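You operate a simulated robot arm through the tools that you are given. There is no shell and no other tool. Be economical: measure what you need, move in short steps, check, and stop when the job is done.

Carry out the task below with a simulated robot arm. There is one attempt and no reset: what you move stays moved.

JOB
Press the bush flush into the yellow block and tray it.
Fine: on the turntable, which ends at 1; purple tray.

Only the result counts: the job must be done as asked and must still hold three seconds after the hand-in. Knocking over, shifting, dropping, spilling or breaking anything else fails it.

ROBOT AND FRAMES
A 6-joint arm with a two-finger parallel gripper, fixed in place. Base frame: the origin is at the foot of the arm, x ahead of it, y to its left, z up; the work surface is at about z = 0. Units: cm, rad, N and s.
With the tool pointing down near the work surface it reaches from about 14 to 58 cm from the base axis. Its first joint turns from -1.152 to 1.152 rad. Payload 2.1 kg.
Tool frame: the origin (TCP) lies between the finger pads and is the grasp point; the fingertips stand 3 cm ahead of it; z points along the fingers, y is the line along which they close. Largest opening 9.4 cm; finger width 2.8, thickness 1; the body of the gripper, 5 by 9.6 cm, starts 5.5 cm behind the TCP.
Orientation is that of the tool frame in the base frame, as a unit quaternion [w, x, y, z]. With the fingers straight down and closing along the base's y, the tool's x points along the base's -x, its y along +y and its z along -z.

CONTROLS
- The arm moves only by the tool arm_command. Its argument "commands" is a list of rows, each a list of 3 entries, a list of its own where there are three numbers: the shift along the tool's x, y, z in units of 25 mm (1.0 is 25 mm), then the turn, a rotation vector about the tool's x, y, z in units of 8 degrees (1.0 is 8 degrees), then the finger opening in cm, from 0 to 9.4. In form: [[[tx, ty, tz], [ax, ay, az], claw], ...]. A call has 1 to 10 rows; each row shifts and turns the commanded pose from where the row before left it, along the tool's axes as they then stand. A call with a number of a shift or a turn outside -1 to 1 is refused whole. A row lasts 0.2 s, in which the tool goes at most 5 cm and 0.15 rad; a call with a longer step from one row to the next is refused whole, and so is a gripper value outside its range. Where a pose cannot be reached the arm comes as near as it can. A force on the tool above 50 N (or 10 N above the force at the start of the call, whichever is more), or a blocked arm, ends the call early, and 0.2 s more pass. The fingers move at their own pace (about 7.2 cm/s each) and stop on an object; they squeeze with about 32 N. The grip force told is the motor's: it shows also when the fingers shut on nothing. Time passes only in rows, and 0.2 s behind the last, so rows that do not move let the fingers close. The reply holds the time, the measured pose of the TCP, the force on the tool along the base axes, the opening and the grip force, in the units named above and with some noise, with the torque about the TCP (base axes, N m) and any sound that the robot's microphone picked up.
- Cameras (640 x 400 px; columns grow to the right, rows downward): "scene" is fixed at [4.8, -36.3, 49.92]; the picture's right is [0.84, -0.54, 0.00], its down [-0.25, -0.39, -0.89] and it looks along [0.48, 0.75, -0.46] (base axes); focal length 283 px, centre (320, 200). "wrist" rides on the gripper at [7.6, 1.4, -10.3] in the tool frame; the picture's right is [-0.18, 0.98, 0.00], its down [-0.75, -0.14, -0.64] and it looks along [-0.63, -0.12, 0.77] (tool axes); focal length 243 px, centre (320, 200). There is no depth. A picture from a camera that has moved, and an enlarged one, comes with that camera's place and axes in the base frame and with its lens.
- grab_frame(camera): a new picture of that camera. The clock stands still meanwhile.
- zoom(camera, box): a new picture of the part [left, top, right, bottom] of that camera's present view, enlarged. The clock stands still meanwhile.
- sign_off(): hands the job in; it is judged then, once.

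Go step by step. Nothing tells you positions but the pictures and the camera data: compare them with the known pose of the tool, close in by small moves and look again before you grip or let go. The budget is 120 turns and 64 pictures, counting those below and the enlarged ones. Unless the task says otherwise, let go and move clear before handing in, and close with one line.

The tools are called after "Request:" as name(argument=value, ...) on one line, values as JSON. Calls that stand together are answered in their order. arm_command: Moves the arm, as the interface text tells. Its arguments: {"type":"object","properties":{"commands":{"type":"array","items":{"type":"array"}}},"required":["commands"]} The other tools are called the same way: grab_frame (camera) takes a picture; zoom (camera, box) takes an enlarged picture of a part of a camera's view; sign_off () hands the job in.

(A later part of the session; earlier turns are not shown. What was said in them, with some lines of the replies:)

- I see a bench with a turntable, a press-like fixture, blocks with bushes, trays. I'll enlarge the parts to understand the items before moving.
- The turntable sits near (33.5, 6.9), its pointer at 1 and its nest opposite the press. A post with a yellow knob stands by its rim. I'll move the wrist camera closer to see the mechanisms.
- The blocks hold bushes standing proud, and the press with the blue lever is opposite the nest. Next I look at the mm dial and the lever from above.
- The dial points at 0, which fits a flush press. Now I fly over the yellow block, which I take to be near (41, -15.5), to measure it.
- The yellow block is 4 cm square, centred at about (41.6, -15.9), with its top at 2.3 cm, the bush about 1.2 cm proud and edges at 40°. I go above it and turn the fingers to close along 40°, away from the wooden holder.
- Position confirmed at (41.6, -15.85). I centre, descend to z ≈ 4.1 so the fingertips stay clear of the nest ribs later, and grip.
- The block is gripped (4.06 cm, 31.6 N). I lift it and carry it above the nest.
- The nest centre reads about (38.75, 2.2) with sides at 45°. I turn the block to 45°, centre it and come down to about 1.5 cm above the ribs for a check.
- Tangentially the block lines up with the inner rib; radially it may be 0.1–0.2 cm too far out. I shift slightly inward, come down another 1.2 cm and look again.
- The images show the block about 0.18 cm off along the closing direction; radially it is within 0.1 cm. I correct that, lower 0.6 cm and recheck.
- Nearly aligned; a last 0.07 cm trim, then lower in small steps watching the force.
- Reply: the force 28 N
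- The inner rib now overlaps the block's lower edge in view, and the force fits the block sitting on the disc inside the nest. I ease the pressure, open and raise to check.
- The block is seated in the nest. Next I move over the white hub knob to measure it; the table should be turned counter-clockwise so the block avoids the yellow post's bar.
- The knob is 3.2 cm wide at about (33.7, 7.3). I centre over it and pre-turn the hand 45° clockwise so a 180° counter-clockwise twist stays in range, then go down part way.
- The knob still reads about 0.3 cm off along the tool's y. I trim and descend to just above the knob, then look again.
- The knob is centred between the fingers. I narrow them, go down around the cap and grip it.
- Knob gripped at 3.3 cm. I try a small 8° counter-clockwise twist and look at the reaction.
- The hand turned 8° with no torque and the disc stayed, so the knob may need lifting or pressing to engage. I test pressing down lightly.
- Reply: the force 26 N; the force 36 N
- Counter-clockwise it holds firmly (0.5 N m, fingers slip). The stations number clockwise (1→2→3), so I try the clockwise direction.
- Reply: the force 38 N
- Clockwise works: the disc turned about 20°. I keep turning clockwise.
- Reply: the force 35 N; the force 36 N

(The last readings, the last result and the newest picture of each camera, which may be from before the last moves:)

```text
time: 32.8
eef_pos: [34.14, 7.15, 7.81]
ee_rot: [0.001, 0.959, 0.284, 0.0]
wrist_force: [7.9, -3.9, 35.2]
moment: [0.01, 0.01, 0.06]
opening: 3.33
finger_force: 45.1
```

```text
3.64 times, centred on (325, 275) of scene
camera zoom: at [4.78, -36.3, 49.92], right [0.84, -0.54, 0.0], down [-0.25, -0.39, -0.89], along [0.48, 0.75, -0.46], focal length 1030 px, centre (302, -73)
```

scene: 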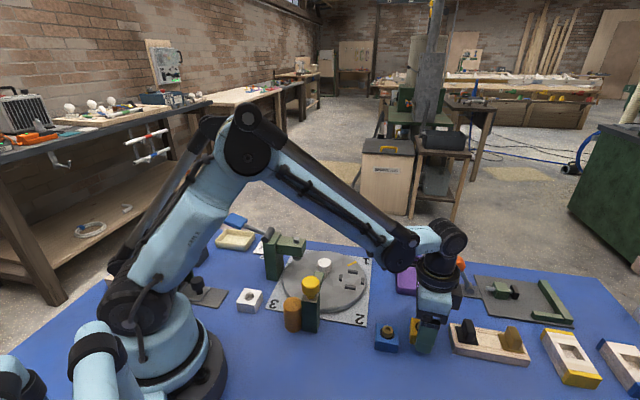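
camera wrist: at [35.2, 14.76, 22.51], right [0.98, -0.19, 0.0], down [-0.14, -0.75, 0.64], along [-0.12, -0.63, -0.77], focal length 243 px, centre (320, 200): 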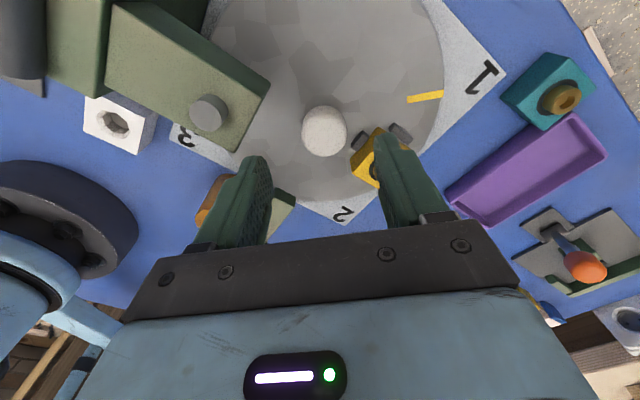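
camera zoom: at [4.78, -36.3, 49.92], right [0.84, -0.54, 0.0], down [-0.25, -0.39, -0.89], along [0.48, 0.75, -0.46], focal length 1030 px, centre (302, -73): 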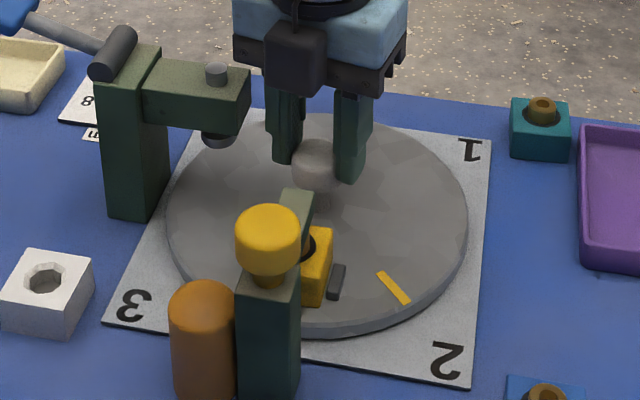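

The pointer is about 10° short of 2. I regrip: open, turn the hand back 180° counter-clockwise, close again.

Request:
arm_command(commands=[[[0, 0, 0], [0, 0, 0], 4.6], [[0, 0, 0], [0, 0, -0.9], 4.6], [[0, 0, 0], [0, 0, -0.9], 4.6], [[0, 0, 0], [0, 0, -0.9], 4.6], [[0, 0, 0], [0, 0, -0.9], 4.6], [[0, 0, 0], [0, 0, -0.9], 4.6], [[0, 0, 0], [0, 0, -0.9], 4.6], [[0, 0, 0], [0, 0, -0.9], 4.6], [[0, 0, 0], [0, 0, -0.9], 4.6], [[0, 0, 0], [0, 0, -0.9], 4.6]])

Request:
arm_command(commands=[[[0, 0, 0], [0, 0, -0.9], 4.6], [[0, 0, 0], [0, 0, -0.9], 4.6], [[0, 0, 0], [0, 0, -0.9], 4.6], [[0, 0, 0], [0, 0, -0.9], 4.6], [[0, 0, 0], [0, 0, -0.9], 4.6], [[0, 0, 0], [0, 0, -0.9], 4.6], [[0, 0, 0], [0, 0, -0.9], 4.6], [[0, 0, 0], [0, 0, -0.9], 4.6], [[0, 0, 0], [0, 0, -0.9], 4.6], [[0, 0, 0], [0, 0, -0.9], 4.6]])

Request:
arm_command(commands=[[[0, 0, 0], [0, 0, -0.9], 4.6], [[0, 0, 0], [0, 0, -0.9], 4.6], [[0, 0, 0], [0, 0, -0.9], 4.6], [[0, 0, 0], [0, 0, 0], 4.6]])

Request:
grab_frame(camera="wrist")

```text
time: 35.0
eef_pos: [33.83, 7.23, 7.74]
ee_rot: [0.0, 0.656, 0.754, 0.0]
wrist_force: [0.6, 0.1, -0.3]
moment: [-0.02, 0.01, 0.01]
opening: 4.63
finger_force: 0.1
```

```text
time: 37.2
eef_pos: [33.87, 7.16, 7.65]
ee_rot: [0.0, 0.087, 0.996, 0.0]
wrist_force: [0.8, -0.8, -0.3]
moment: [0.06, -0.01, -0.02]
opening: 4.57
finger_force: 0.0
```

```text
time: 38.2
eef_pos: [34.09, 7.07, 7.73]
ee_rot: [0.0, -0.101, 0.995, 0.0]
wrist_force: [0.7, -0.2, 0.6]
moment: [0.03, 0.01, 0.03]
opening: 4.62
finger_force: 0.1
```

```text
21 pictures are left
camera wrist: at [26.33, 6.89, 18.02], right [-0.02, 1.0, 0.0], down [0.77, 0.01, 0.64], along [0.64, 0.01, -0.77], focal length 243 px, centre (320, 200)
```

wrist: 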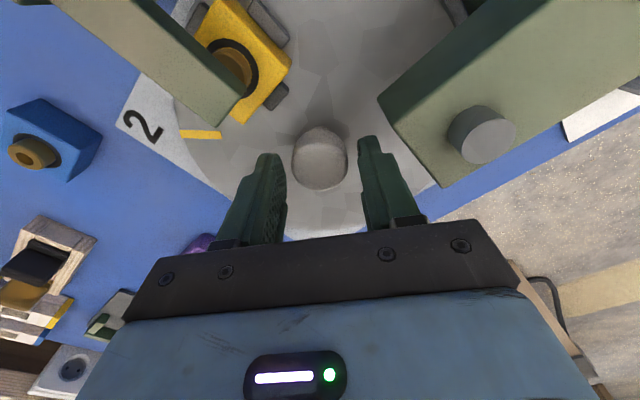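

Hand is back with room to turn. I grip again and twist clockwise toward 3.

Request:
arm_command(commands=[[[0, 0, 0], [0, 0, 0], 3.0], [[0, 0, 0], [0, 0, 0], 2.0], [[0, 0, 0], [0, 0, 0], 2.0], [[0, 0, 0], [0, 0, 0.9], 2.0], [[0, 0, 0], [0, 0, 0.9], 2.0], [[0, 0, 0], [0, 0, 0.9], 2.0], [[0, 0, 0], [0, 0, 0.9], 2.0], [[0, 0, 0], [0, 0, 0.9], 2.0], [[0, 0, 0], [0, 0, 0.9], 2.0], [[0, 0, 0], [0, 0, 0.9], 2.0]])

Request:
arm_command(commands=[[[0, 0, 0], [0, 0, 0.9], 2.0], [[0, 0, 0], [0, 0, 0.9], 2.0], [[0, 0, 0], [0, 0, 0.9], 2.0], [[0, 0, 0], [0, 0, 0], 2.0]])

Request:
zoom(camera="scene", box=[260, 220, 390, 330])

```text
time: 40.4
eef_pos: [34.04, 7.04, 7.76]
ee_rot: [0.002, 0.335, 0.942, -0.002]
wrist_force: [0.4, -19.3, 2.0]
moment: [0.04, 0.84, 0.02]
opening: 3.23
finger_force: 44.9
```

```text
time: 41.4
eef_pos: [33.87, 7.06, 7.78]
ee_rot: [0.0, 0.504, 0.864, -0.003]
wrist_force: [-16.9, -21.6, 32.9]
moment: [-0.58, 0.12, -0.03]
opening: 3.2
finger_force: 44.9
```

```text
3.64 times, centred on (325, 275) of scene
camera zoom: at [4.78, -36.3, 49.93], right [0.84, -0.54, 0.0], down [-0.25, -0.39, -0.89], along [0.48, 0.75, -0.46], focal length 1030 px, centre (302, -73)
```

zoom: 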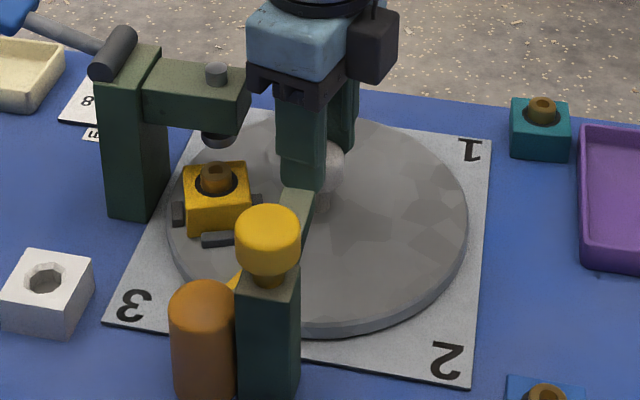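

About 25° remain to bring the block under the ram. I continue by 18° and look closely.

Request:
arm_command(commands=[[[0, 0, 0], [0, 0, 0.9], 2.0], [[0, 0, 0], [0, 0, 0.9], 2.0], [[0, 0, 0], [0, 0, 0.5], 2.0], [[0, 0, 0], [0, 0, 0], 2.0]])

Request:
zoom(camera="wrist", box=[160, 0, 480, 200])

Request:
zoom(camera="scene", box=[270, 230, 350, 310])

```text
time: 42.4
eef_pos: [33.91, 7.04, 7.61]
ee_rot: [0.002, 0.637, 0.771, -0.003]
wrist_force: [-15.4, -23.6, -28.9]
moment: [-0.3, 0.02, -0.11]
opening: 3.22
finger_force: 45.3
```

```text
2.00 times, centred on (320, 100) of wrist
camera zoom: at [34.04, 14.8, 17.93], right [1.0, 0.01, 0.0], down [0.01, -0.76, 0.65], along [0.0, -0.65, -0.76], focal length 485 px, centre (320, 400)
```

zoom: 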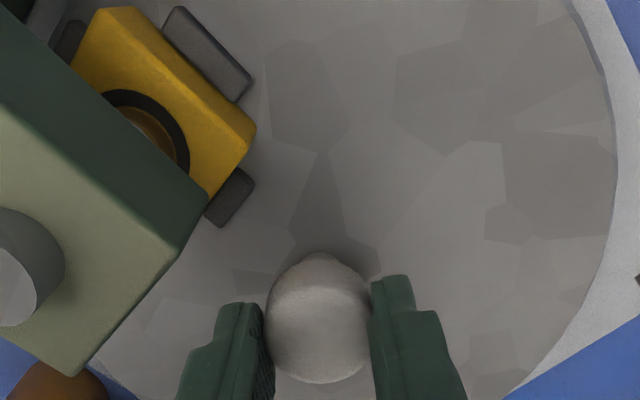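

```text
5.00 times, centred on (310, 270) of scene
camera zoom: at [4.81, -36.3, 49.93], right [0.84, -0.54, 0.0], down [-0.25, -0.39, -0.89], along [0.48, 0.75, -0.46], focal length 1416 px, centre (370, -150)
```

zoom: 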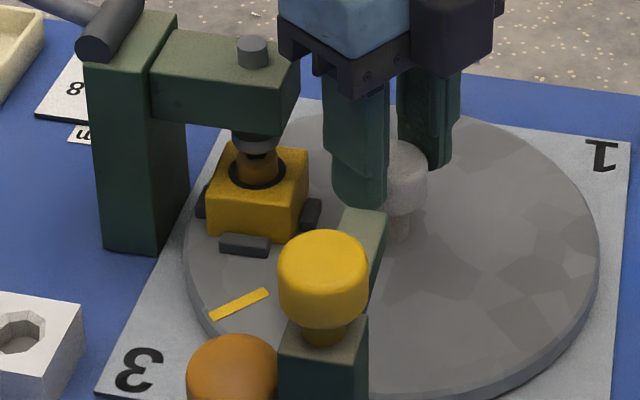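

The pointer is about 4° short of 3. I make that last bit and re-measure.

Request:
arm_command(commands=[[[0, 0, 0], [0, 0, 0.55], 2.0], [[0, 0, 0], [0, 0, 0], 2.0]])

Request:
zoom(camera="wrist", box=[160, 0, 480, 200])

```text
time: 43.0
eef_pos: [33.92, 7.26, 7.64]
ee_rot: [0.001, 0.664, 0.747, -0.003]
wrist_force: [-13.3, -14.8, -11.7]
moment: [-1.09, 0.17, 0.85]
opening: 3.25
finger_force: 45.2
```

```text
2.00 times, centred on (320, 100) of wrist
camera zoom: at [34.59, 14.84, 17.98], right [1.0, -0.07, 0.0], down [-0.05, -0.76, 0.65], along [-0.04, -0.64, -0.76], focal length 485 px, centre (320, 400)
```

zoom: 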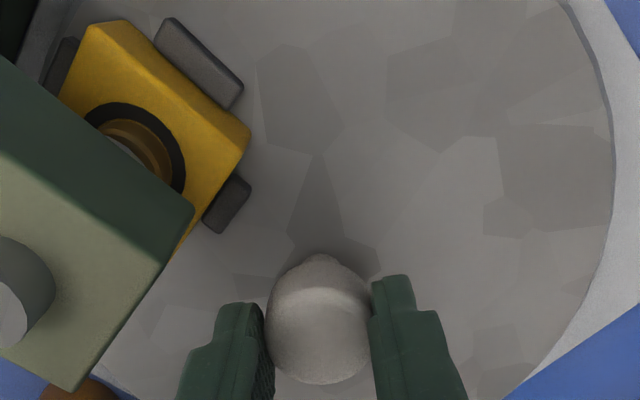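

Now the torque rises to 0.85 N m, like a catch, and the nest reads 135°, i.e. at station 3. I let go, rise and inspect.

Request:
arm_command(commands=[[[0, 0, 0], [0, 0, 0], 4.4], [[0, 0, 0], [0, 0, 0], 4.8], [[0, 0, -0.6], [0, 0, 0], 4.8], [[0, 0, -1], [0, 0, 0], 4.8], [[0, 0, -1], [0, 0, 0], 4.8], [[0, 0, -1], [0, 0, 0], 4.8]])

Request:
zoom(camera="scene", box=[260, 230, 350, 310])

```text
time: 44.4
eef_pos: [33.88, 7.14, 16.76]
ee_rot: [0.0, 0.664, 0.748, 0.0]
wrist_force: [0.3, 0.8, 0.0]
moment: [-0.02, 0.01, -0.01]
opening: 4.78
finger_force: 0.1
```

```text
5.00 times, centred on (305, 270) of scene
camera zoom: at [4.8, -36.3, 49.92], right [0.84, -0.54, 0.0], down [-0.25, -0.39, -0.89], along [0.48, 0.75, -0.46], focal length 1416 px, centre (395, -150)
```

zoom: 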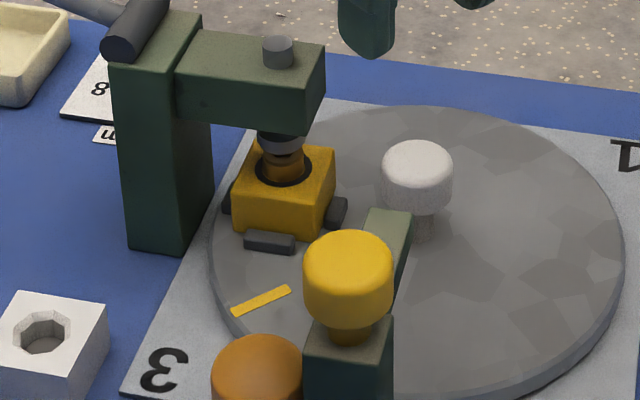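

The block is under the ram, pointer at 3. The lever paddle should be near (18.9, 22.1, 14); I fly there with fingers closed and look.

Request:
arm_command(commands=[[[0, 0, -1], [0, 0, 0], 3.0], [[0, 0, -1], [0, 0, 0], 0], [[0.834, -0.656, 0], [0, 0, 0], 0], [[0.834, -0.656, 0], [0, 0, 0], 0], [[0.834, -0.656, 0], [0, 0, 0], 0], [[0.834, -0.656, 0], [0, 0, 0], 0], [[0.834, -0.656, 0], [0, 0, 0], 0], [[0.834, -0.656, 0], [0, 0, 0], 0], [[0.834, -0.656, 0], [0, 0, 0], 0], [[0.834, -0.656, 0], [0, 0, 0], 0]])

Request:
grab_frame(camera="wrist")

Request:
zoom(camera="scene", box=[210, 160, 340, 270])

```text
time: 46.6
eef_pos: [18.89, 22.16, 21.93]
ee_rot: [0.0, 0.665, 0.747, 0.0]
wrist_force: [-0.5, 0.0, 0.6]
moment: [0.0, 0.02, -0.01]
opening: 0.0
finger_force: 31.9
```

```text
15 pictures are left
camera wrist: at [19.59, 29.77, 32.15], right [1.0, -0.07, 0.0], down [-0.05, -0.76, 0.64], along [-0.04, -0.64, -0.77], focal length 243 px, centre (320, 200)
```

wrist: 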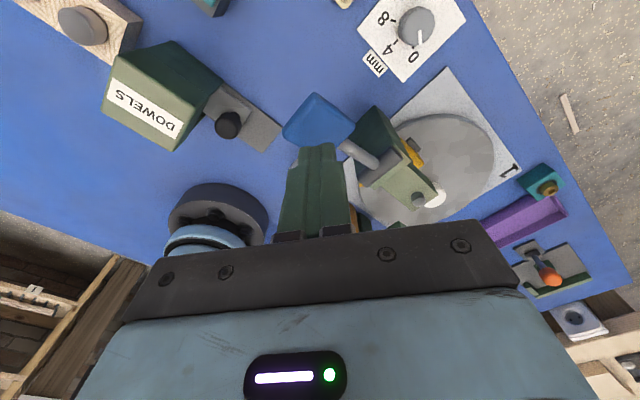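

```text
3.64 times, centred on (275, 215) of scene
camera zoom: at [4.8, -36.3, 49.92], right [0.84, -0.54, 0.0], down [-0.25, -0.39, -0.89], along [0.48, 0.75, -0.46], focal length 1030 px, centre (484, 146)
```

zoom: 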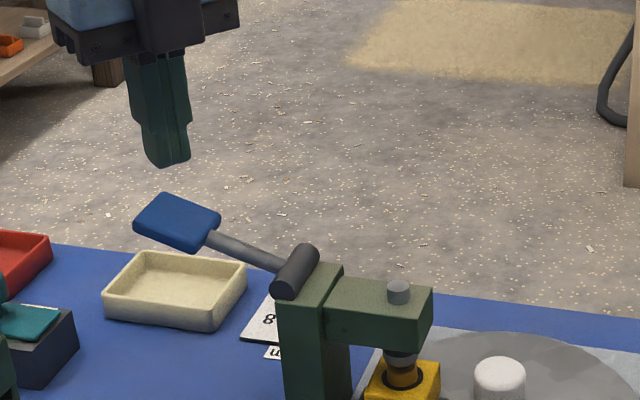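

The paddle lies right under the fingertips. I go down onto it and then press in small steps.

Request:
arm_command(commands=[[[0, 0, 0.6], [0, 0, 0], 0], [[0, 0, 0.5], [0, 0, 0], 0], [[0, 0, 0.4], [0, 0, 0], 0], [[0, 0, 0.3], [0, 0, 0], 0], [[0, 0, 0.3], [0, 0, 0], 0], [[0, 0, 0.3], [0, 0, 0], 0]])

Request:
zoom(camera="scene", box=[210, 160, 340, 270])

```text
time: 48.0
eef_pos: [19.01, 22.2, 15.92]
ee_rot: [-0.001, 0.665, 0.747, 0.0]
wrist_force: [-0.7, 0.3, 2.5]
moment: [0.05, 0.07, 0.02]
opening: 0.01
finger_force: 31.6
```

```text
3.64 times, centred on (275, 215) of scene
camera zoom: at [4.8, -36.3, 49.92], right [0.84, -0.54, 0.0], down [-0.25, -0.39, -0.89], along [0.48, 0.75, -0.46], focal length 1030 px, centre (484, 146)
```

zoom: 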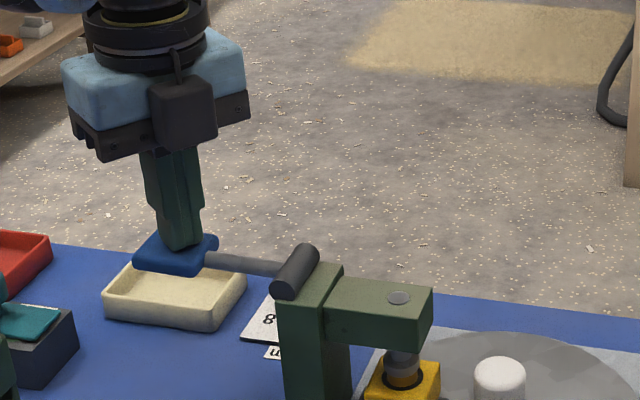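

The lever gives way easily and the ram is coming down. I keep pressing.

Request:
arm_command(commands=[[[0, 0, 0.25], [0, 0, 0], 0], [[0, 0, 0.25], [0, 0, 0], 0], [[0, 0, 0.25], [0, 0, 0], 0], [[0, 0, 0.25], [0, 0, 0], 0]])

Request:
zoom(camera="scene", box=[230, 210, 340, 290])

```text
time: 49.0
eef_pos: [19.14, 22.05, 13.72]
ee_rot: [0.001, 0.664, 0.748, -0.004]
wrist_force: [-6.2, -1.6, 38.7]
moment: [-0.5, -0.28, -0.07]
opening: 0.02
finger_force: 31.8
stopped in row 4: the force on the tool passed its limit at 69 N (the readings are from after the stop); the commanded pose is now the measured one
```

```text
5.00 times, centred on (285, 250) of scene
camera zoom: at [4.79, -36.31, 49.92], right [0.84, -0.54, 0.0], down [-0.25, -0.39, -0.89], along [0.48, 0.75, -0.46], focal length 1416 px, centre (495, -50)
```

zoom: 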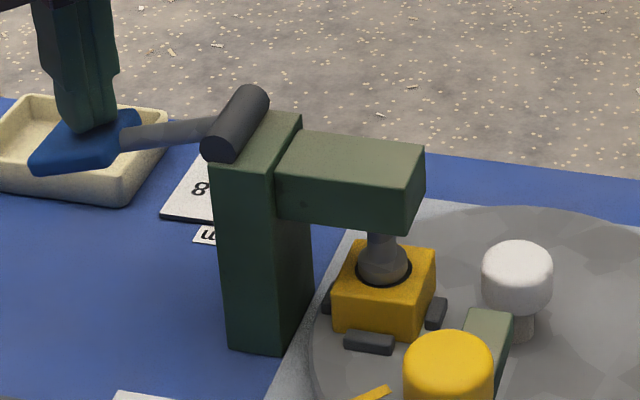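

A hard stop is felt with the ram at the block's face. I raise the hand gently to let the lever return and check the bush.

Request:
arm_command(commands=[[[0, 0, -0.3], [0, 0, 0], 0], [[0, 0, -0.4], [0, 0, 0], 0], [[0, 0, -0.4], [0, 0, 0], 0], [[0, 0, -0.5], [0, 0, 0], 0], [[0, 0, -0.7], [0, 0, 0], 0], [[0, 0, -0.9], [0, 0, 0], 0], [[0, 0, -0.9], [0, 0, 0], 0]])

Request:
zoom(camera="scene", box=[270, 230, 340, 290])

```text
time: 50.6
eef_pos: [19.08, 22.1, 23.99]
ee_rot: [0.001, 0.665, 0.747, -0.003]
wrist_force: [0.4, -0.2, -0.5]
moment: [0.0, 0.0, 0.0]
opening: 0.02
finger_force: 32.1
```

```text
6.67 times, centred on (305, 260) of scene
camera zoom: at [4.8, -36.3, 49.92], right [0.84, -0.54, 0.0], down [-0.25, -0.39, -0.89], along [0.48, 0.75, -0.46], focal length 1888 px, centre (420, -200)
```

zoom: 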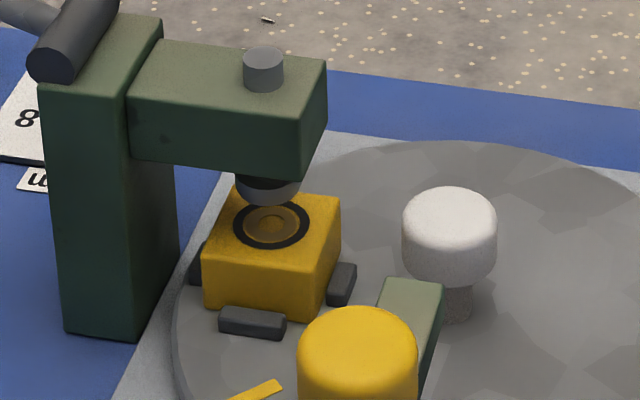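

The bush is flush and the lever has sprung back. I return above the hub knob and unwind the hand for a clockwise half-turn to 1.

Request:
arm_command(commands=[[[-0.834, 0.656, 0], [0, 0, -0.9], 2], [[-0.834, 0.656, 0], [0, 0, 0], 4.8], [[-0.834, 0.656, 0], [0, 0, 0], 4.8]])

```text
time: 51.4
eef_pos: [25.32, 16.76, 23.81]
ee_rot: [0.001, 0.617, 0.787, -0.003]
wrist_force: [0.4, 0.1, -0.2]
moment: [0.05, -0.01, 0.01]
opening: 4.8
finger_force: 0.0
```

Request:
arm_command(commands=[[[-0.91, 0.482, 0], [0, 0, 0], 4.8], [[-0.91, 0.482, 0], [0, 0, 0], 4.8], [[-0.91, 0.482, 0], [0, 0, 0], 4.8], [[-0.91, 0.482, 0], [0, 0, 0], 4.8], [[-0.91, 0.482, 0], [0, 0, 0], 4.8], [[0, 0, 0.9], [0, 0, -0.95], 4.8], [[0, 0, 0.9], [0, 0, -0.95], 4.8], [[0, 0, 0.9], [0, 0, -0.95], 4.8], [[0, 0, 0], [0, 0, -0.95], 4.8], [[0, 0, 0], [0, 0, -0.95], 4.8]])

Request:
arm_command(commands=[[[0, 0, 0], [0, 0, -0.95], 4.8], [[0, 0, 0], [0, 0, -0.95], 4.8], [[0, 0, 0], [0, 0, -0.95], 4.8], [[0, 0, 0], [0, 0, -0.95], 4.8], [[0, 0, 0], [0, 0, -0.95], 4.8], [[0, 0, 0], [0, 0, -0.95], 4.8], [[0, 0, 0], [0, 0, -0.95], 4.8], [[0, 0, 0], [0, 0, -0.95], 4.8], [[0, 0, 0], [0, 0, -0.95], 4.8], [[0, 0, 0], [0, 0, 0], 4.8]])

```text
time: 53.6
eef_pos: [33.56, 7.38, 17.37]
ee_rot: [0.0, 0.326, 0.945, -0.003]
wrist_force: [-0.3, 0.2, -0.7]
moment: [0.01, 0.0, 0.02]
opening: 4.8
finger_force: 0.0
```

```text
time: 55.8
eef_pos: [33.71, 7.39, 17.25]
ee_rot: [-0.001, -0.261, 0.965, -0.003]
wrist_force: [0.8, -0.3, 0.5]
moment: [0.0, -0.01, -0.01]
opening: 4.81
finger_force: 0.1
```

Request:
arm_command(commands=[[[-0.05, -0.135, 0.9], [0, 0, 0], 4.8], [[0, 0, 0.9], [0, 0, 0], 4.8], [[0, 0, 0.8], [0, 0, 0], 4.8], [[0, 0, 0], [0, 0, 0], 4.8]])

Request:
zoom(camera="wrist", box=[200, 60, 440, 240])

```text
time: 56.8
eef_pos: [33.82, 6.82, 10.64]
ee_rot: [-0.001, -0.261, 0.965, -0.003]
wrist_force: [0.0, 0.5, -0.2]
moment: [-0.01, 0.0, -0.01]
opening: 4.81
finger_force: 0.0
```

```text
2.22 times, centred on (320, 150) of wrist
camera zoom: at [26.6, 4.26, 20.99], right [-0.34, 0.94, -0.01], down [0.72, 0.26, 0.64], along [0.6, 0.21, -0.77], focal length 539 px, centre (320, 311)
```

zoom: 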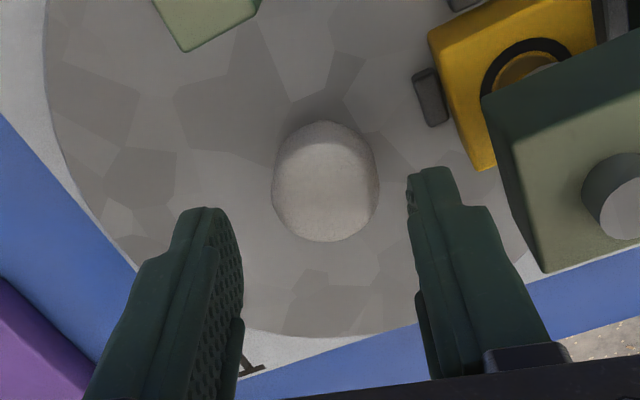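

Knob is centred. I go down, grip and start the clockwise half-turn.

Request:
arm_command(commands=[[[0, 0.04, 0.6], [0, 0, 0], 4.6], [[0, 0, 0.56], [0, 0, 0], 4.6], [[0, 0, 0], [0, 0, 0], 3.4], [[0, 0, 0], [0, 0, 0], 2.0], [[0, 0, 0], [0, 0, 0], 2.0], [[0, 0, 0], [0, 0, 0.9], 2.0], [[0, 0, 0], [0, 0, 0.9], 2.0], [[0, 0, 0], [0, 0, 0.9], 2.0]])

Request:
zoom(camera="scene", box=[260, 230, 370, 320])

```text
time: 58.6
eef_pos: [33.97, 7.07, 7.78]
ee_rot: [-0.001, -0.075, 0.997, -0.002]
wrist_force: [-0.8, 0.3, -3.4]
moment: [0.44, 0.25, 0.59]
opening: 3.36
finger_force: 45.4
```

```text
4.44 times, centred on (315, 275) of scene
camera zoom: at [4.8, -36.3, 49.92], right [0.84, -0.54, 0.0], down [-0.25, -0.39, -0.89], along [0.48, 0.75, -0.46], focal length 1259 px, centre (342, -133)
```

zoom: 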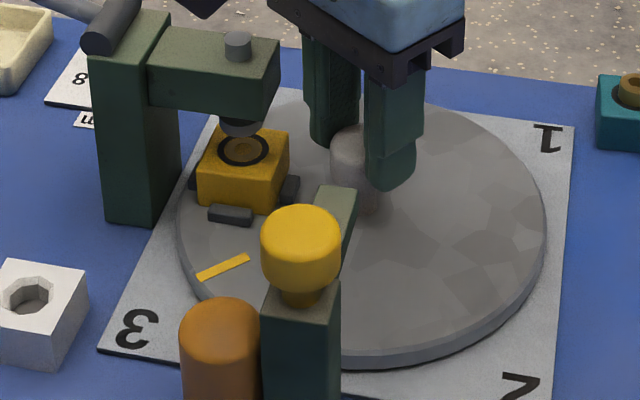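

Clockwise is blocked here by an end stop, so the table runs only between 1 and 3. I open, wind the hand clockwise, and will turn the table back counter-clockwise.

Request:
arm_command(commands=[[[0, 0, 0], [0, 0, 0], 4.6], [[0, 0, 0], [0, 0, 0.93], 4.6], [[0, 0, 0], [0, 0, 0.93], 4.6], [[0, 0, 0], [0, 0, 0.93], 4.6], [[0, 0, 0], [0, 0, 0.93], 4.6], [[0, 0, 0], [0, 0, 0.93], 4.6], [[0, 0, 0], [0, 0, 0.93], 4.6], [[0, 0, 0], [0, 0, 0.93], 4.6], [[0, 0, 0], [0, 0, 0.93], 4.6], [[0, 0, 0], [0, 0, 0.93], 4.6]])

Request:
arm_command(commands=[[[0, 0, 0], [0, 0, 0.93], 4.6], [[0, 0, 0], [0, 0, 0.93], 4.6], [[0, 0, 0], [0, 0, 0.93], 4.6], [[0, 0, 0], [0, 0, 0.93], 4.6], [[0, 0, 0], [0, 0, 0.93], 4.6], [[0, 0, 0], [0, 0, 0.93], 4.6], [[0, 0, 0], [0, 0, 0.93], 4.6], [[0, 0, 0], [0, 0, 0.93], 4.6], [[0, 0, 0], [0, 0, 0.93], 4.6], [[0, 0, 0], [0, 0, 0], 4.6]])

Request:
arm_command(commands=[[[0, 0, 0], [0, 0, 0], 3.4], [[0, 0, 0], [0, 0, 0], 2.0], [[0, 0, 0], [0, 0, 0], 2.0], [[0, 0, 0], [0, 0, -0.9], 2.0], [[0, 0, 0], [0, 0, -0.9], 2.0], [[0, 0, 0], [0, 0, -0.9], 2.0], [[0, 0, 0], [0, 0, -0.9], 2.0]])

Request:
zoom(camera="scene", box=[260, 230, 370, 320])

```text
time: 60.8
eef_pos: [33.93, 7.01, 7.92]
ee_rot: [0.002, 0.488, 0.873, -0.003]
wrist_force: [-0.4, 0.0, 0.3]
moment: [-0.03, -0.02, -0.01]
opening: 4.61
finger_force: 0.0
```

```text
time: 63.0
eef_pos: [33.95, 7.07, 7.93]
ee_rot: [0.002, 0.889, 0.458, -0.002]
wrist_force: [-0.6, -0.3, 0.8]
moment: [0.02, -0.02, -0.02]
opening: 4.59
finger_force: 0.0
```

```text
time: 64.6
eef_pos: [33.91, 7.15, 7.74]
ee_rot: [0.002, 0.745, 0.667, -0.001]
wrist_force: [-2.0, 4.8, 12.4]
moment: [0.07, 0.57, 0.0]
opening: 3.29
finger_force: 45.2
```

```text
4.44 times, centred on (315, 275) of scene
camera zoom: at [4.79, -36.3, 49.92], right [0.84, -0.54, 0.0], down [-0.25, -0.39, -0.89], along [0.48, 0.75, -0.46], focal length 1259 px, centre (342, -133)
```

zoom: 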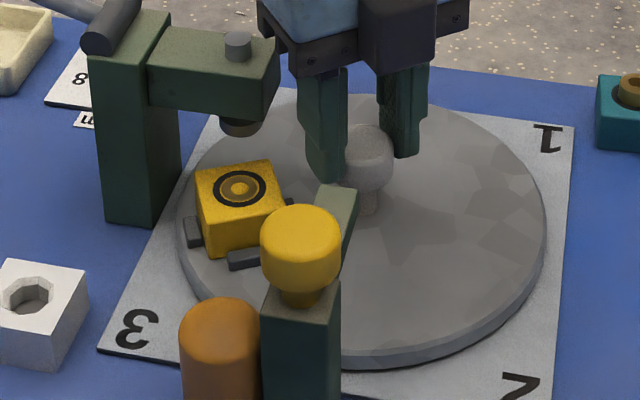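

It turns counter-clockwise. I continue by 144°.

Request:
arm_command(commands=[[[0, 0, 0], [0, 0, -0.9], 2.0], [[0, 0, 0], [0, 0, -0.9], 2.0], [[0, 0, 0], [0, 0, -0.9], 2.0], [[0, 0, 0], [0, 0, -0.9], 2.0], [[0, 0, 0], [0, 0, -0.9], 2.0], [[0, 0, 0], [0, 0, -0.9], 2.0], [[0, 0, 0], [0, 0, -0.9], 2.0], [[0, 0, 0], [0, 0, -0.9], 2.0], [[0, 0, 0], [0, 0, -0.9], 2.0], [[0, 0, 0], [0, 0, -0.9], 2.0]])

Request:
arm_command(commands=[[[0, 0, 0], [0, 0, -0.9], 2.0], [[0, 0, 0], [0, 0, -0.9], 2.0], [[0, 0, 0], [0, 0, -0.9], 2.0], [[0, 0, 0], [0, 0, -0.9], 2.0], [[0, 0, 0], [0, 0, -0.9], 2.0], [[0, 0, 0], [0, 0, -0.9], 2.0], [[0, 0, 0], [0, 0, -0.9], 2.0], [[0, 0, 0], [0, 0, -0.9], 2.0], [[0, 0, 0], [0, 0, -0.9], 2.0]])

Request:
zoom(camera="scene", box=[275, 225, 395, 325])

```text
time: 66.8
eef_pos: [33.91, 7.14, 7.75]
ee_rot: [0.002, 0.211, 0.977, -0.002]
wrist_force: [11.7, 0.5, 22.5]
moment: [-0.18, -0.72, -0.04]
opening: 3.2
finger_force: 45.4
```

```text
time: 68.8
eef_pos: [33.98, 7.11, 7.89]
ee_rot: [-0.002, -0.345, 0.939, -0.002]
wrist_force: [5.0, -3.9, 29.0]
moment: [0.25, -0.22, -0.01]
opening: 3.2
finger_force: 45.4
```

```text
4.00 times, centred on (335, 275) of scene
camera zoom: at [4.79, -36.3, 49.92], right [0.84, -0.54, 0.0], down [-0.25, -0.39, -0.89], along [0.48, 0.75, -0.46], focal length 1133 px, centre (260, -100)
```

zoom: 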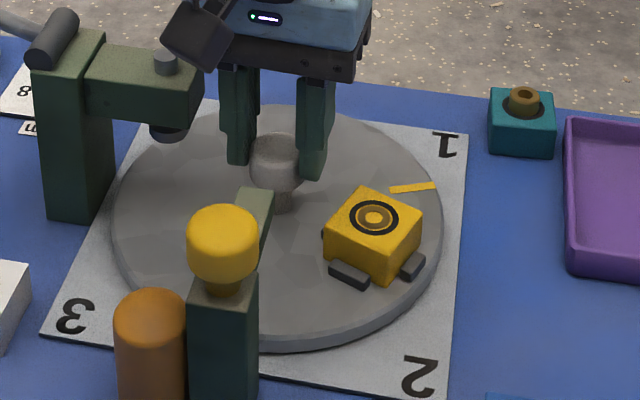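

About 20° remain to 1. I turn until the end stop is felt.

Request:
arm_command(commands=[[[0, 0, 0], [0, 0, -0.9], 2.0], [[0, 0, 0], [0, 0, -0.9], 2.0], [[0, 0, 0], [0, 0, -0.6], 2.0], [[0, 0, 0], [0, 0, 0], 2.0]])

```text
time: 69.8
eef_pos: [33.96, 7.09, 7.77]
ee_rot: [-0.001, -0.497, 0.868, -0.003]
wrist_force: [4.9, -8.7, 36.3]
moment: [-0.14, -0.08, 0.04]
opening: 3.23
finger_force: 44.8
```

Request:
arm_command(commands=[[[0, 0, -0.06], [0, 0, -0.6], 2.0], [[0, 0, 0], [0, 0, -0.4], 2.0], [[0, 0, 0], [0, 0, 0], 2.0]])

```text
time: 70.6
eef_pos: [33.77, 7.04, 8.01]
ee_rot: [-0.002, -0.557, 0.831, -0.003]
wrist_force: [16.1, -8.7, -35.1]
moment: [-0.1, -0.27, -0.42]
opening: 3.27
finger_force: 44.8
```

The end-stop torque is felt at 1. I release, rise and wind the hand to close along 45° for the pick-up.

Request:
arm_command(commands=[[[0, 0, 0], [0, 0, 0], 4.4], [[0, 0, 0], [0, 0, 0], 4.8], [[0, 0, -0.6], [0, 0, 0], 4.8], [[0, 0, -0.9], [0, 0, 0], 4.8], [[0, 0, -0.9], [0, 0, 0], 6], [[0, 0, 0], [0, 0, 0.94], 6.5], [[0, 0, 0], [0, 0, 0.94], 6.5], [[0, 0, 0], [0, 0, 0.94], 6.5], [[0, 0, 0], [0, 0, 0.94], 6.5], [[0, 0, 0], [0, 0, 0.94], 6.5]])

Request:
arm_command(commands=[[[0, 0, 0], [0, 0, 0.94], 6.5], [[0, 0, 0], [0, 0, 0.94], 6.5], [[0, 0, 0], [0, 0, 0.94], 6.5], [[0, 0, 0], [0, 0, 0.94], 6.5], [[0, 0, 0], [0, 0, 0.94], 6.5], [[0, 0, 0], [0, 0, 0.94], 6.5], [[0, 0, 0], [0, 0, 0.94], 6.5], [[0, 0, 0], [0, 0, 0.94], 6.5], [[0, 0, 0], [0, 0, 0.94], 6.5], [[0, 0, 0], [0, 0, 0], 6.5]])

```text
time: 72.8
eef_pos: [33.82, 7.2, 14.09]
ee_rot: [-0.001, -0.255, 0.967, -0.002]
wrist_force: [0.0, -0.2, 0.1]
moment: [0.04, 0.01, 0.02]
opening: 6.52
finger_force: 0.0
```

```text
time: 75.0
eef_pos: [33.98, 7.19, 14.07]
ee_rot: [0.001, 0.325, 0.946, -0.003]
wrist_force: [-0.5, -0.2, -1.4]
moment: [-0.01, -0.03, 0.0]
opening: 6.52
finger_force: 0.0
```

Request:
arm_command(commands=[[[0, 0, 0], [0, 0, 0.84], 6.5], [[-0.9, -0.013, 0], [0, 0, 0], 6.5], [[-0.9, -0.013, 0], [0, 0, 0], 6.5], [[-0.9, -0.013, 0], [0, 0, 0], 6.5], [[0, 0, 0.5], [0, 0, 0], 6.5], [[0, 0, 0], [0, 0, 0], 6.5]])

Request:
zoom(camera="wrist", box=[200, 0, 440, 150])

```text
time: 76.4
eef_pos: [38.73, 2.31, 12.89]
ee_rot: [0.001, 0.379, 0.925, -0.003]
wrist_force: [-0.3, 0.4, 0.5]
moment: [-0.03, -0.03, 0.0]
opening: 6.52
finger_force: 0.0
```

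```text
2.67 times, centred on (320, 75) of wrist
camera zoom: at [34.37, 8.64, 23.0], right [0.82, 0.57, 0.0], down [0.44, -0.62, 0.65], along [0.37, -0.53, -0.76], focal length 647 px, centre (320, 533)
```

zoom: 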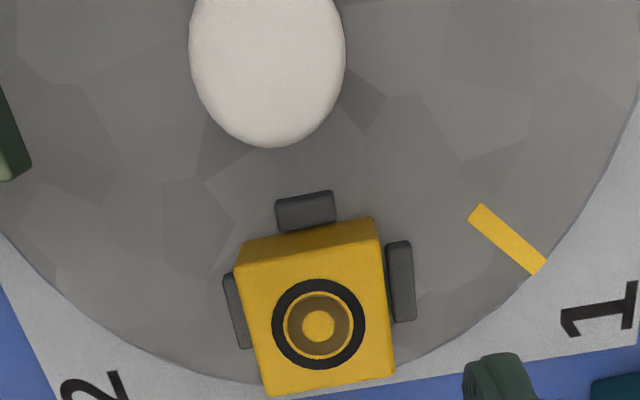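

The pointer is back at 1 and the block sits in the nest with a flush bush, right below. I descend and grip it.

Request:
arm_command(commands=[[[0.03, -0.04, 0.9], [0, 0, 0], 6.5], [[0, 0, 0.9], [0, 0, 0], 6.5], [[0, 0, 0.6], [0, 0, 0], 6.0], [[0, 0, 0.3], [0, 0, 0], 6.0], [[0, 0, 0], [0, 0, 0], 5.0], [[0, 0, 0], [0, 0, 0], 4.0], [[0, 0, 0], [0, 0, 0], 3.0], [[0, 0, 0], [0, 0, 0], 3.0]])

```text
time: 78.2
eef_pos: [38.54, 2.29, 5.92]
ee_rot: [0.001, 0.377, 0.926, -0.003]
wrist_force: [0.5, 0.8, -1.0]
moment: [0.05, -0.03, -0.03]
opening: 4.05
finger_force: 32.1
```

Gripped at 4.05 cm. I lift straight up and carry it toward the purple tray near (52.5, -3.5).

Request:
arm_command(commands=[[[0, 0, -0.4], [0, 0, 0], 3.0], [[0, 0, -0.9], [0, 0, 0], 3.0], [[0, 0, -0.9], [0, 0, 0], 3.0], [[0, 0, -0.9], [0, 0, 0], 3.0]])

Request:
arm_command(commands=[[[-0.8, 0.317, 0], [0, 0, 0], 3.0], [[-0.8, 0.317, 0], [0, 0, 0], 3.0], [[-0.8, 0.317, 0], [0, 0, 0], 3.0], [[-0.8, 0.317, 0], [0, 0, 0], 3.0], [[-0.8, 0.317, 0], [0, 0, 0], 3.0], [[-0.8, 0.317, 0], [0, 0, 0], 3.0], [[0, 0, 0], [0, 0, 0], 3.0]])

Request:
grab_frame(camera="wrist")

```text
time: 79.2
eef_pos: [38.5, 2.5, 13.95]
ee_rot: [0.0, 0.379, 0.925, -0.003]
wrist_force: [-0.8, 0.3, 0.4]
moment: [-0.02, -0.01, 0.02]
opening: 4.07
finger_force: 32.4
```

```text
time: 80.8
eef_pos: [50.44, -2.49, 13.88]
ee_rot: [0.001, 0.379, 0.925, -0.003]
wrist_force: [-0.1, 0.6, -0.6]
moment: [0.01, -0.01, 0.03]
opening: 4.07
finger_force: 31.9
```

```text
5 pictures are left
camera wrist: at [46.12, 3.75, 23.97], right [0.82, 0.57, 0.0], down [0.44, -0.62, 0.65], along [0.37, -0.53, -0.76], focal length 243 px, centre (320, 200)
```

wrist: 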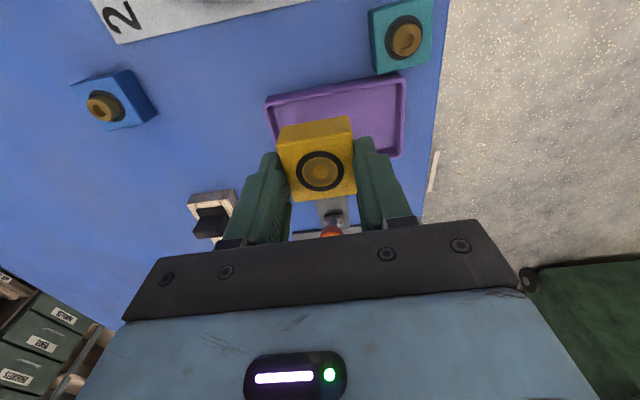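

The tray's centre lies 2.6 cm further out and 1.3 cm along the closing axis. I shift over it, lower close to the floor and look.

Request:
arm_command(commands=[[[-0.5, 0.22, 0], [0, 0, 0], 3.0], [[-0.5, 0.22, 0], [0, 0, 0], 3.0], [[0, 0, 0.9], [0, 0, 0], 3.0], [[0, 0, 0.9], [0, 0, 0], 3.0], [[0, 0, 0.9], [0, 0, 0], 3.0], [[0, 0, 0.6], [0, 0, 0], 3.0], [[0, 0, 0], [0, 0, 0], 3.0]])

Request:
grab_frame(camera="wrist")

```text
time: 82.4
eef_pos: [53.0, -3.5, 5.57]
ee_rot: [0.0, 0.378, 0.926, -0.003]
wrist_force: [0.7, -0.5, -0.5]
moment: [0.0, 0.02, 0.01]
opening: 4.1
finger_force: 32.1
```

```text
4 pictures are left
camera wrist: at [48.59, 2.76, 15.73], right [0.82, 0.57, 0.0], down [0.44, -0.62, 0.65], along [0.37, -0.53, -0.76], focal length 243 px, centre (320, 200)
```

wrist: 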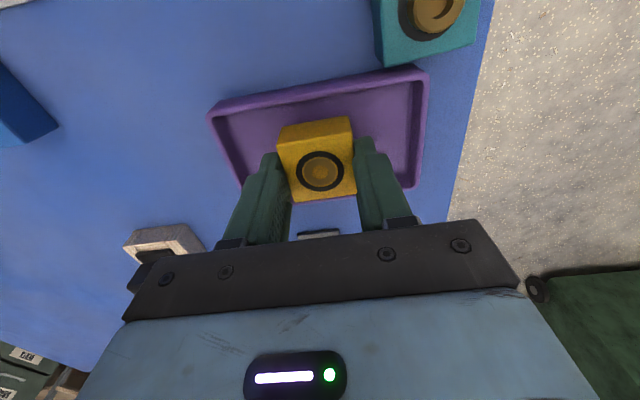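

The block hangs well inside the tray. I lower in small steps until it touches the floor.

Request:
arm_command(commands=[[[0, 0, 0.12], [0, 0, 0], 3.0], [[0, 0, 0.12], [0, 0, 0], 3.0], [[0, 0, 0.08], [0, 0, 0], 3.0], [[0, 0, 0], [0, 0, 0], 3.0]])

Request:
arm_command(commands=[[[0, 0, 0.08], [0, 0, 0], 3.0], [[0, 0, 0], [0, 0, 0], 3.0]])

```text
time: 83.4
eef_pos: [53.04, -3.62, 4.68]
ee_rot: [0.001, 0.379, 0.926, -0.004]
wrist_force: [0.5, 0.3, -0.6]
moment: [-0.03, 0.02, 0.0]
opening: 4.09
finger_force: 32.3
```

```text
time: 84.0
eef_pos: [52.86, -3.77, 4.61]
ee_rot: [0.0, 0.379, 0.925, -0.003]
wrist_force: [-4.5, 2.6, 28.0]
moment: [0.14, 0.11, 0.03]
opening: 4.08
finger_force: 31.5
```

Floor contact felt (28 N). I ease off, open gently and rise clear.

Request:
arm_command(commands=[[[0, 0, -0.05], [0, 0, 0], 3.0], [[0, 0, 0], [0, 0, 0], 4.6], [[0, 0, 0], [0, 0, 0], 5.6], [[0, 0, 0], [0, 0, 0], 5.8], [[0, 0, -0.6], [0, 0, 0], 5.8], [[0, 0, -0.9], [0, 0, 0], 5.8], [[0, 0, -0.9], [0, 0, 0], 5.8], [[0, 0, -0.9], [0, 0, 0], 5.8], [[0, 0, -0.9], [0, 0, 0], 5.8]])

Request:
grab_frame(camera="scene")

Request:
zoom(camera="wrist", box=[240, 20, 440, 170])

```text
time: 86.0
eef_pos: [53.1, -3.42, 14.97]
ee_rot: [0.001, 0.379, 0.926, -0.003]
wrist_force: [-0.2, 0.4, -0.2]
moment: [0.0, 0.01, 0.01]
opening: 5.82
finger_force: 0.1
```

```text
3 pictures are left
```

scene: 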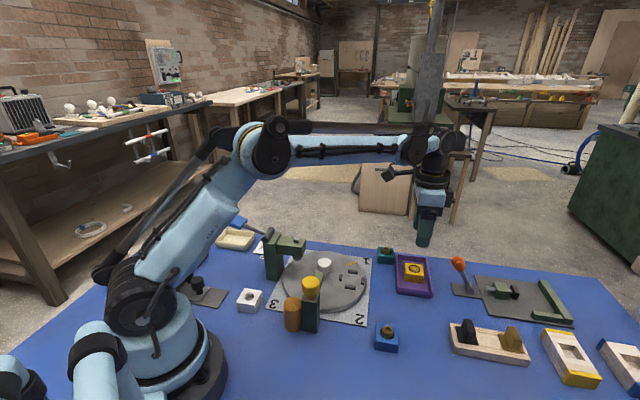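

```text
2.67 times, centred on (340, 95) of wrist
camera zoom: at [48.7, 2.79, 25.31], right [0.82, 0.57, 0.0], down [0.44, -0.62, 0.65], along [0.37, -0.53, -0.76], focal length 647 px, centre (267, 480)
```

zoom: 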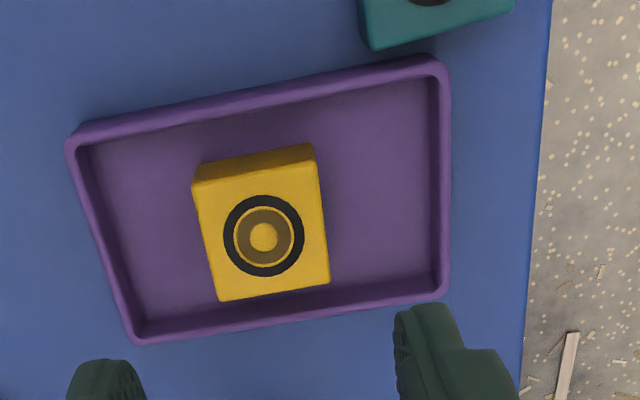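

The block rests flat in the purple tray with the bush flush. One last check that the turntable pointer matches its original place at 1.

Request:
zoom(camera="scene", box=[275, 250, 355, 340])

```text
4.44 times, centred on (315, 295) of scene
camera zoom: at [4.8, -36.3, 49.92], right [0.84, -0.54, 0.0], down [-0.25, -0.39, -0.89], along [0.48, 0.75, -0.46], focal length 1259 px, centre (342, -222)
```

zoom: 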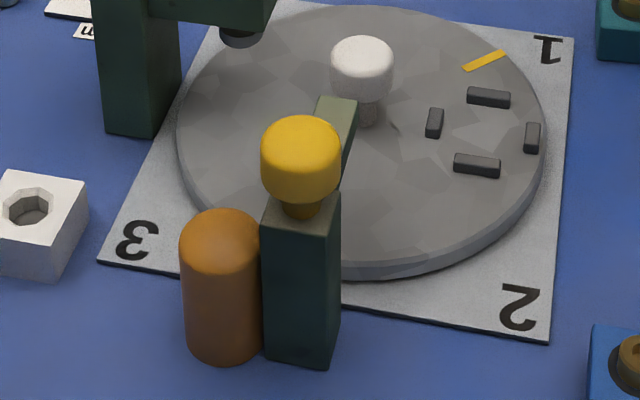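

The pointer is exactly where it started, at 1, and everything else stands as before. I hand in.

Request:
sign_off()

```text
The job is handed in.
```

The bush is pressed flush into the yellow block, the block is in the purple tray, and the turntable is back at 1; in the last pictures nothing else had moved.
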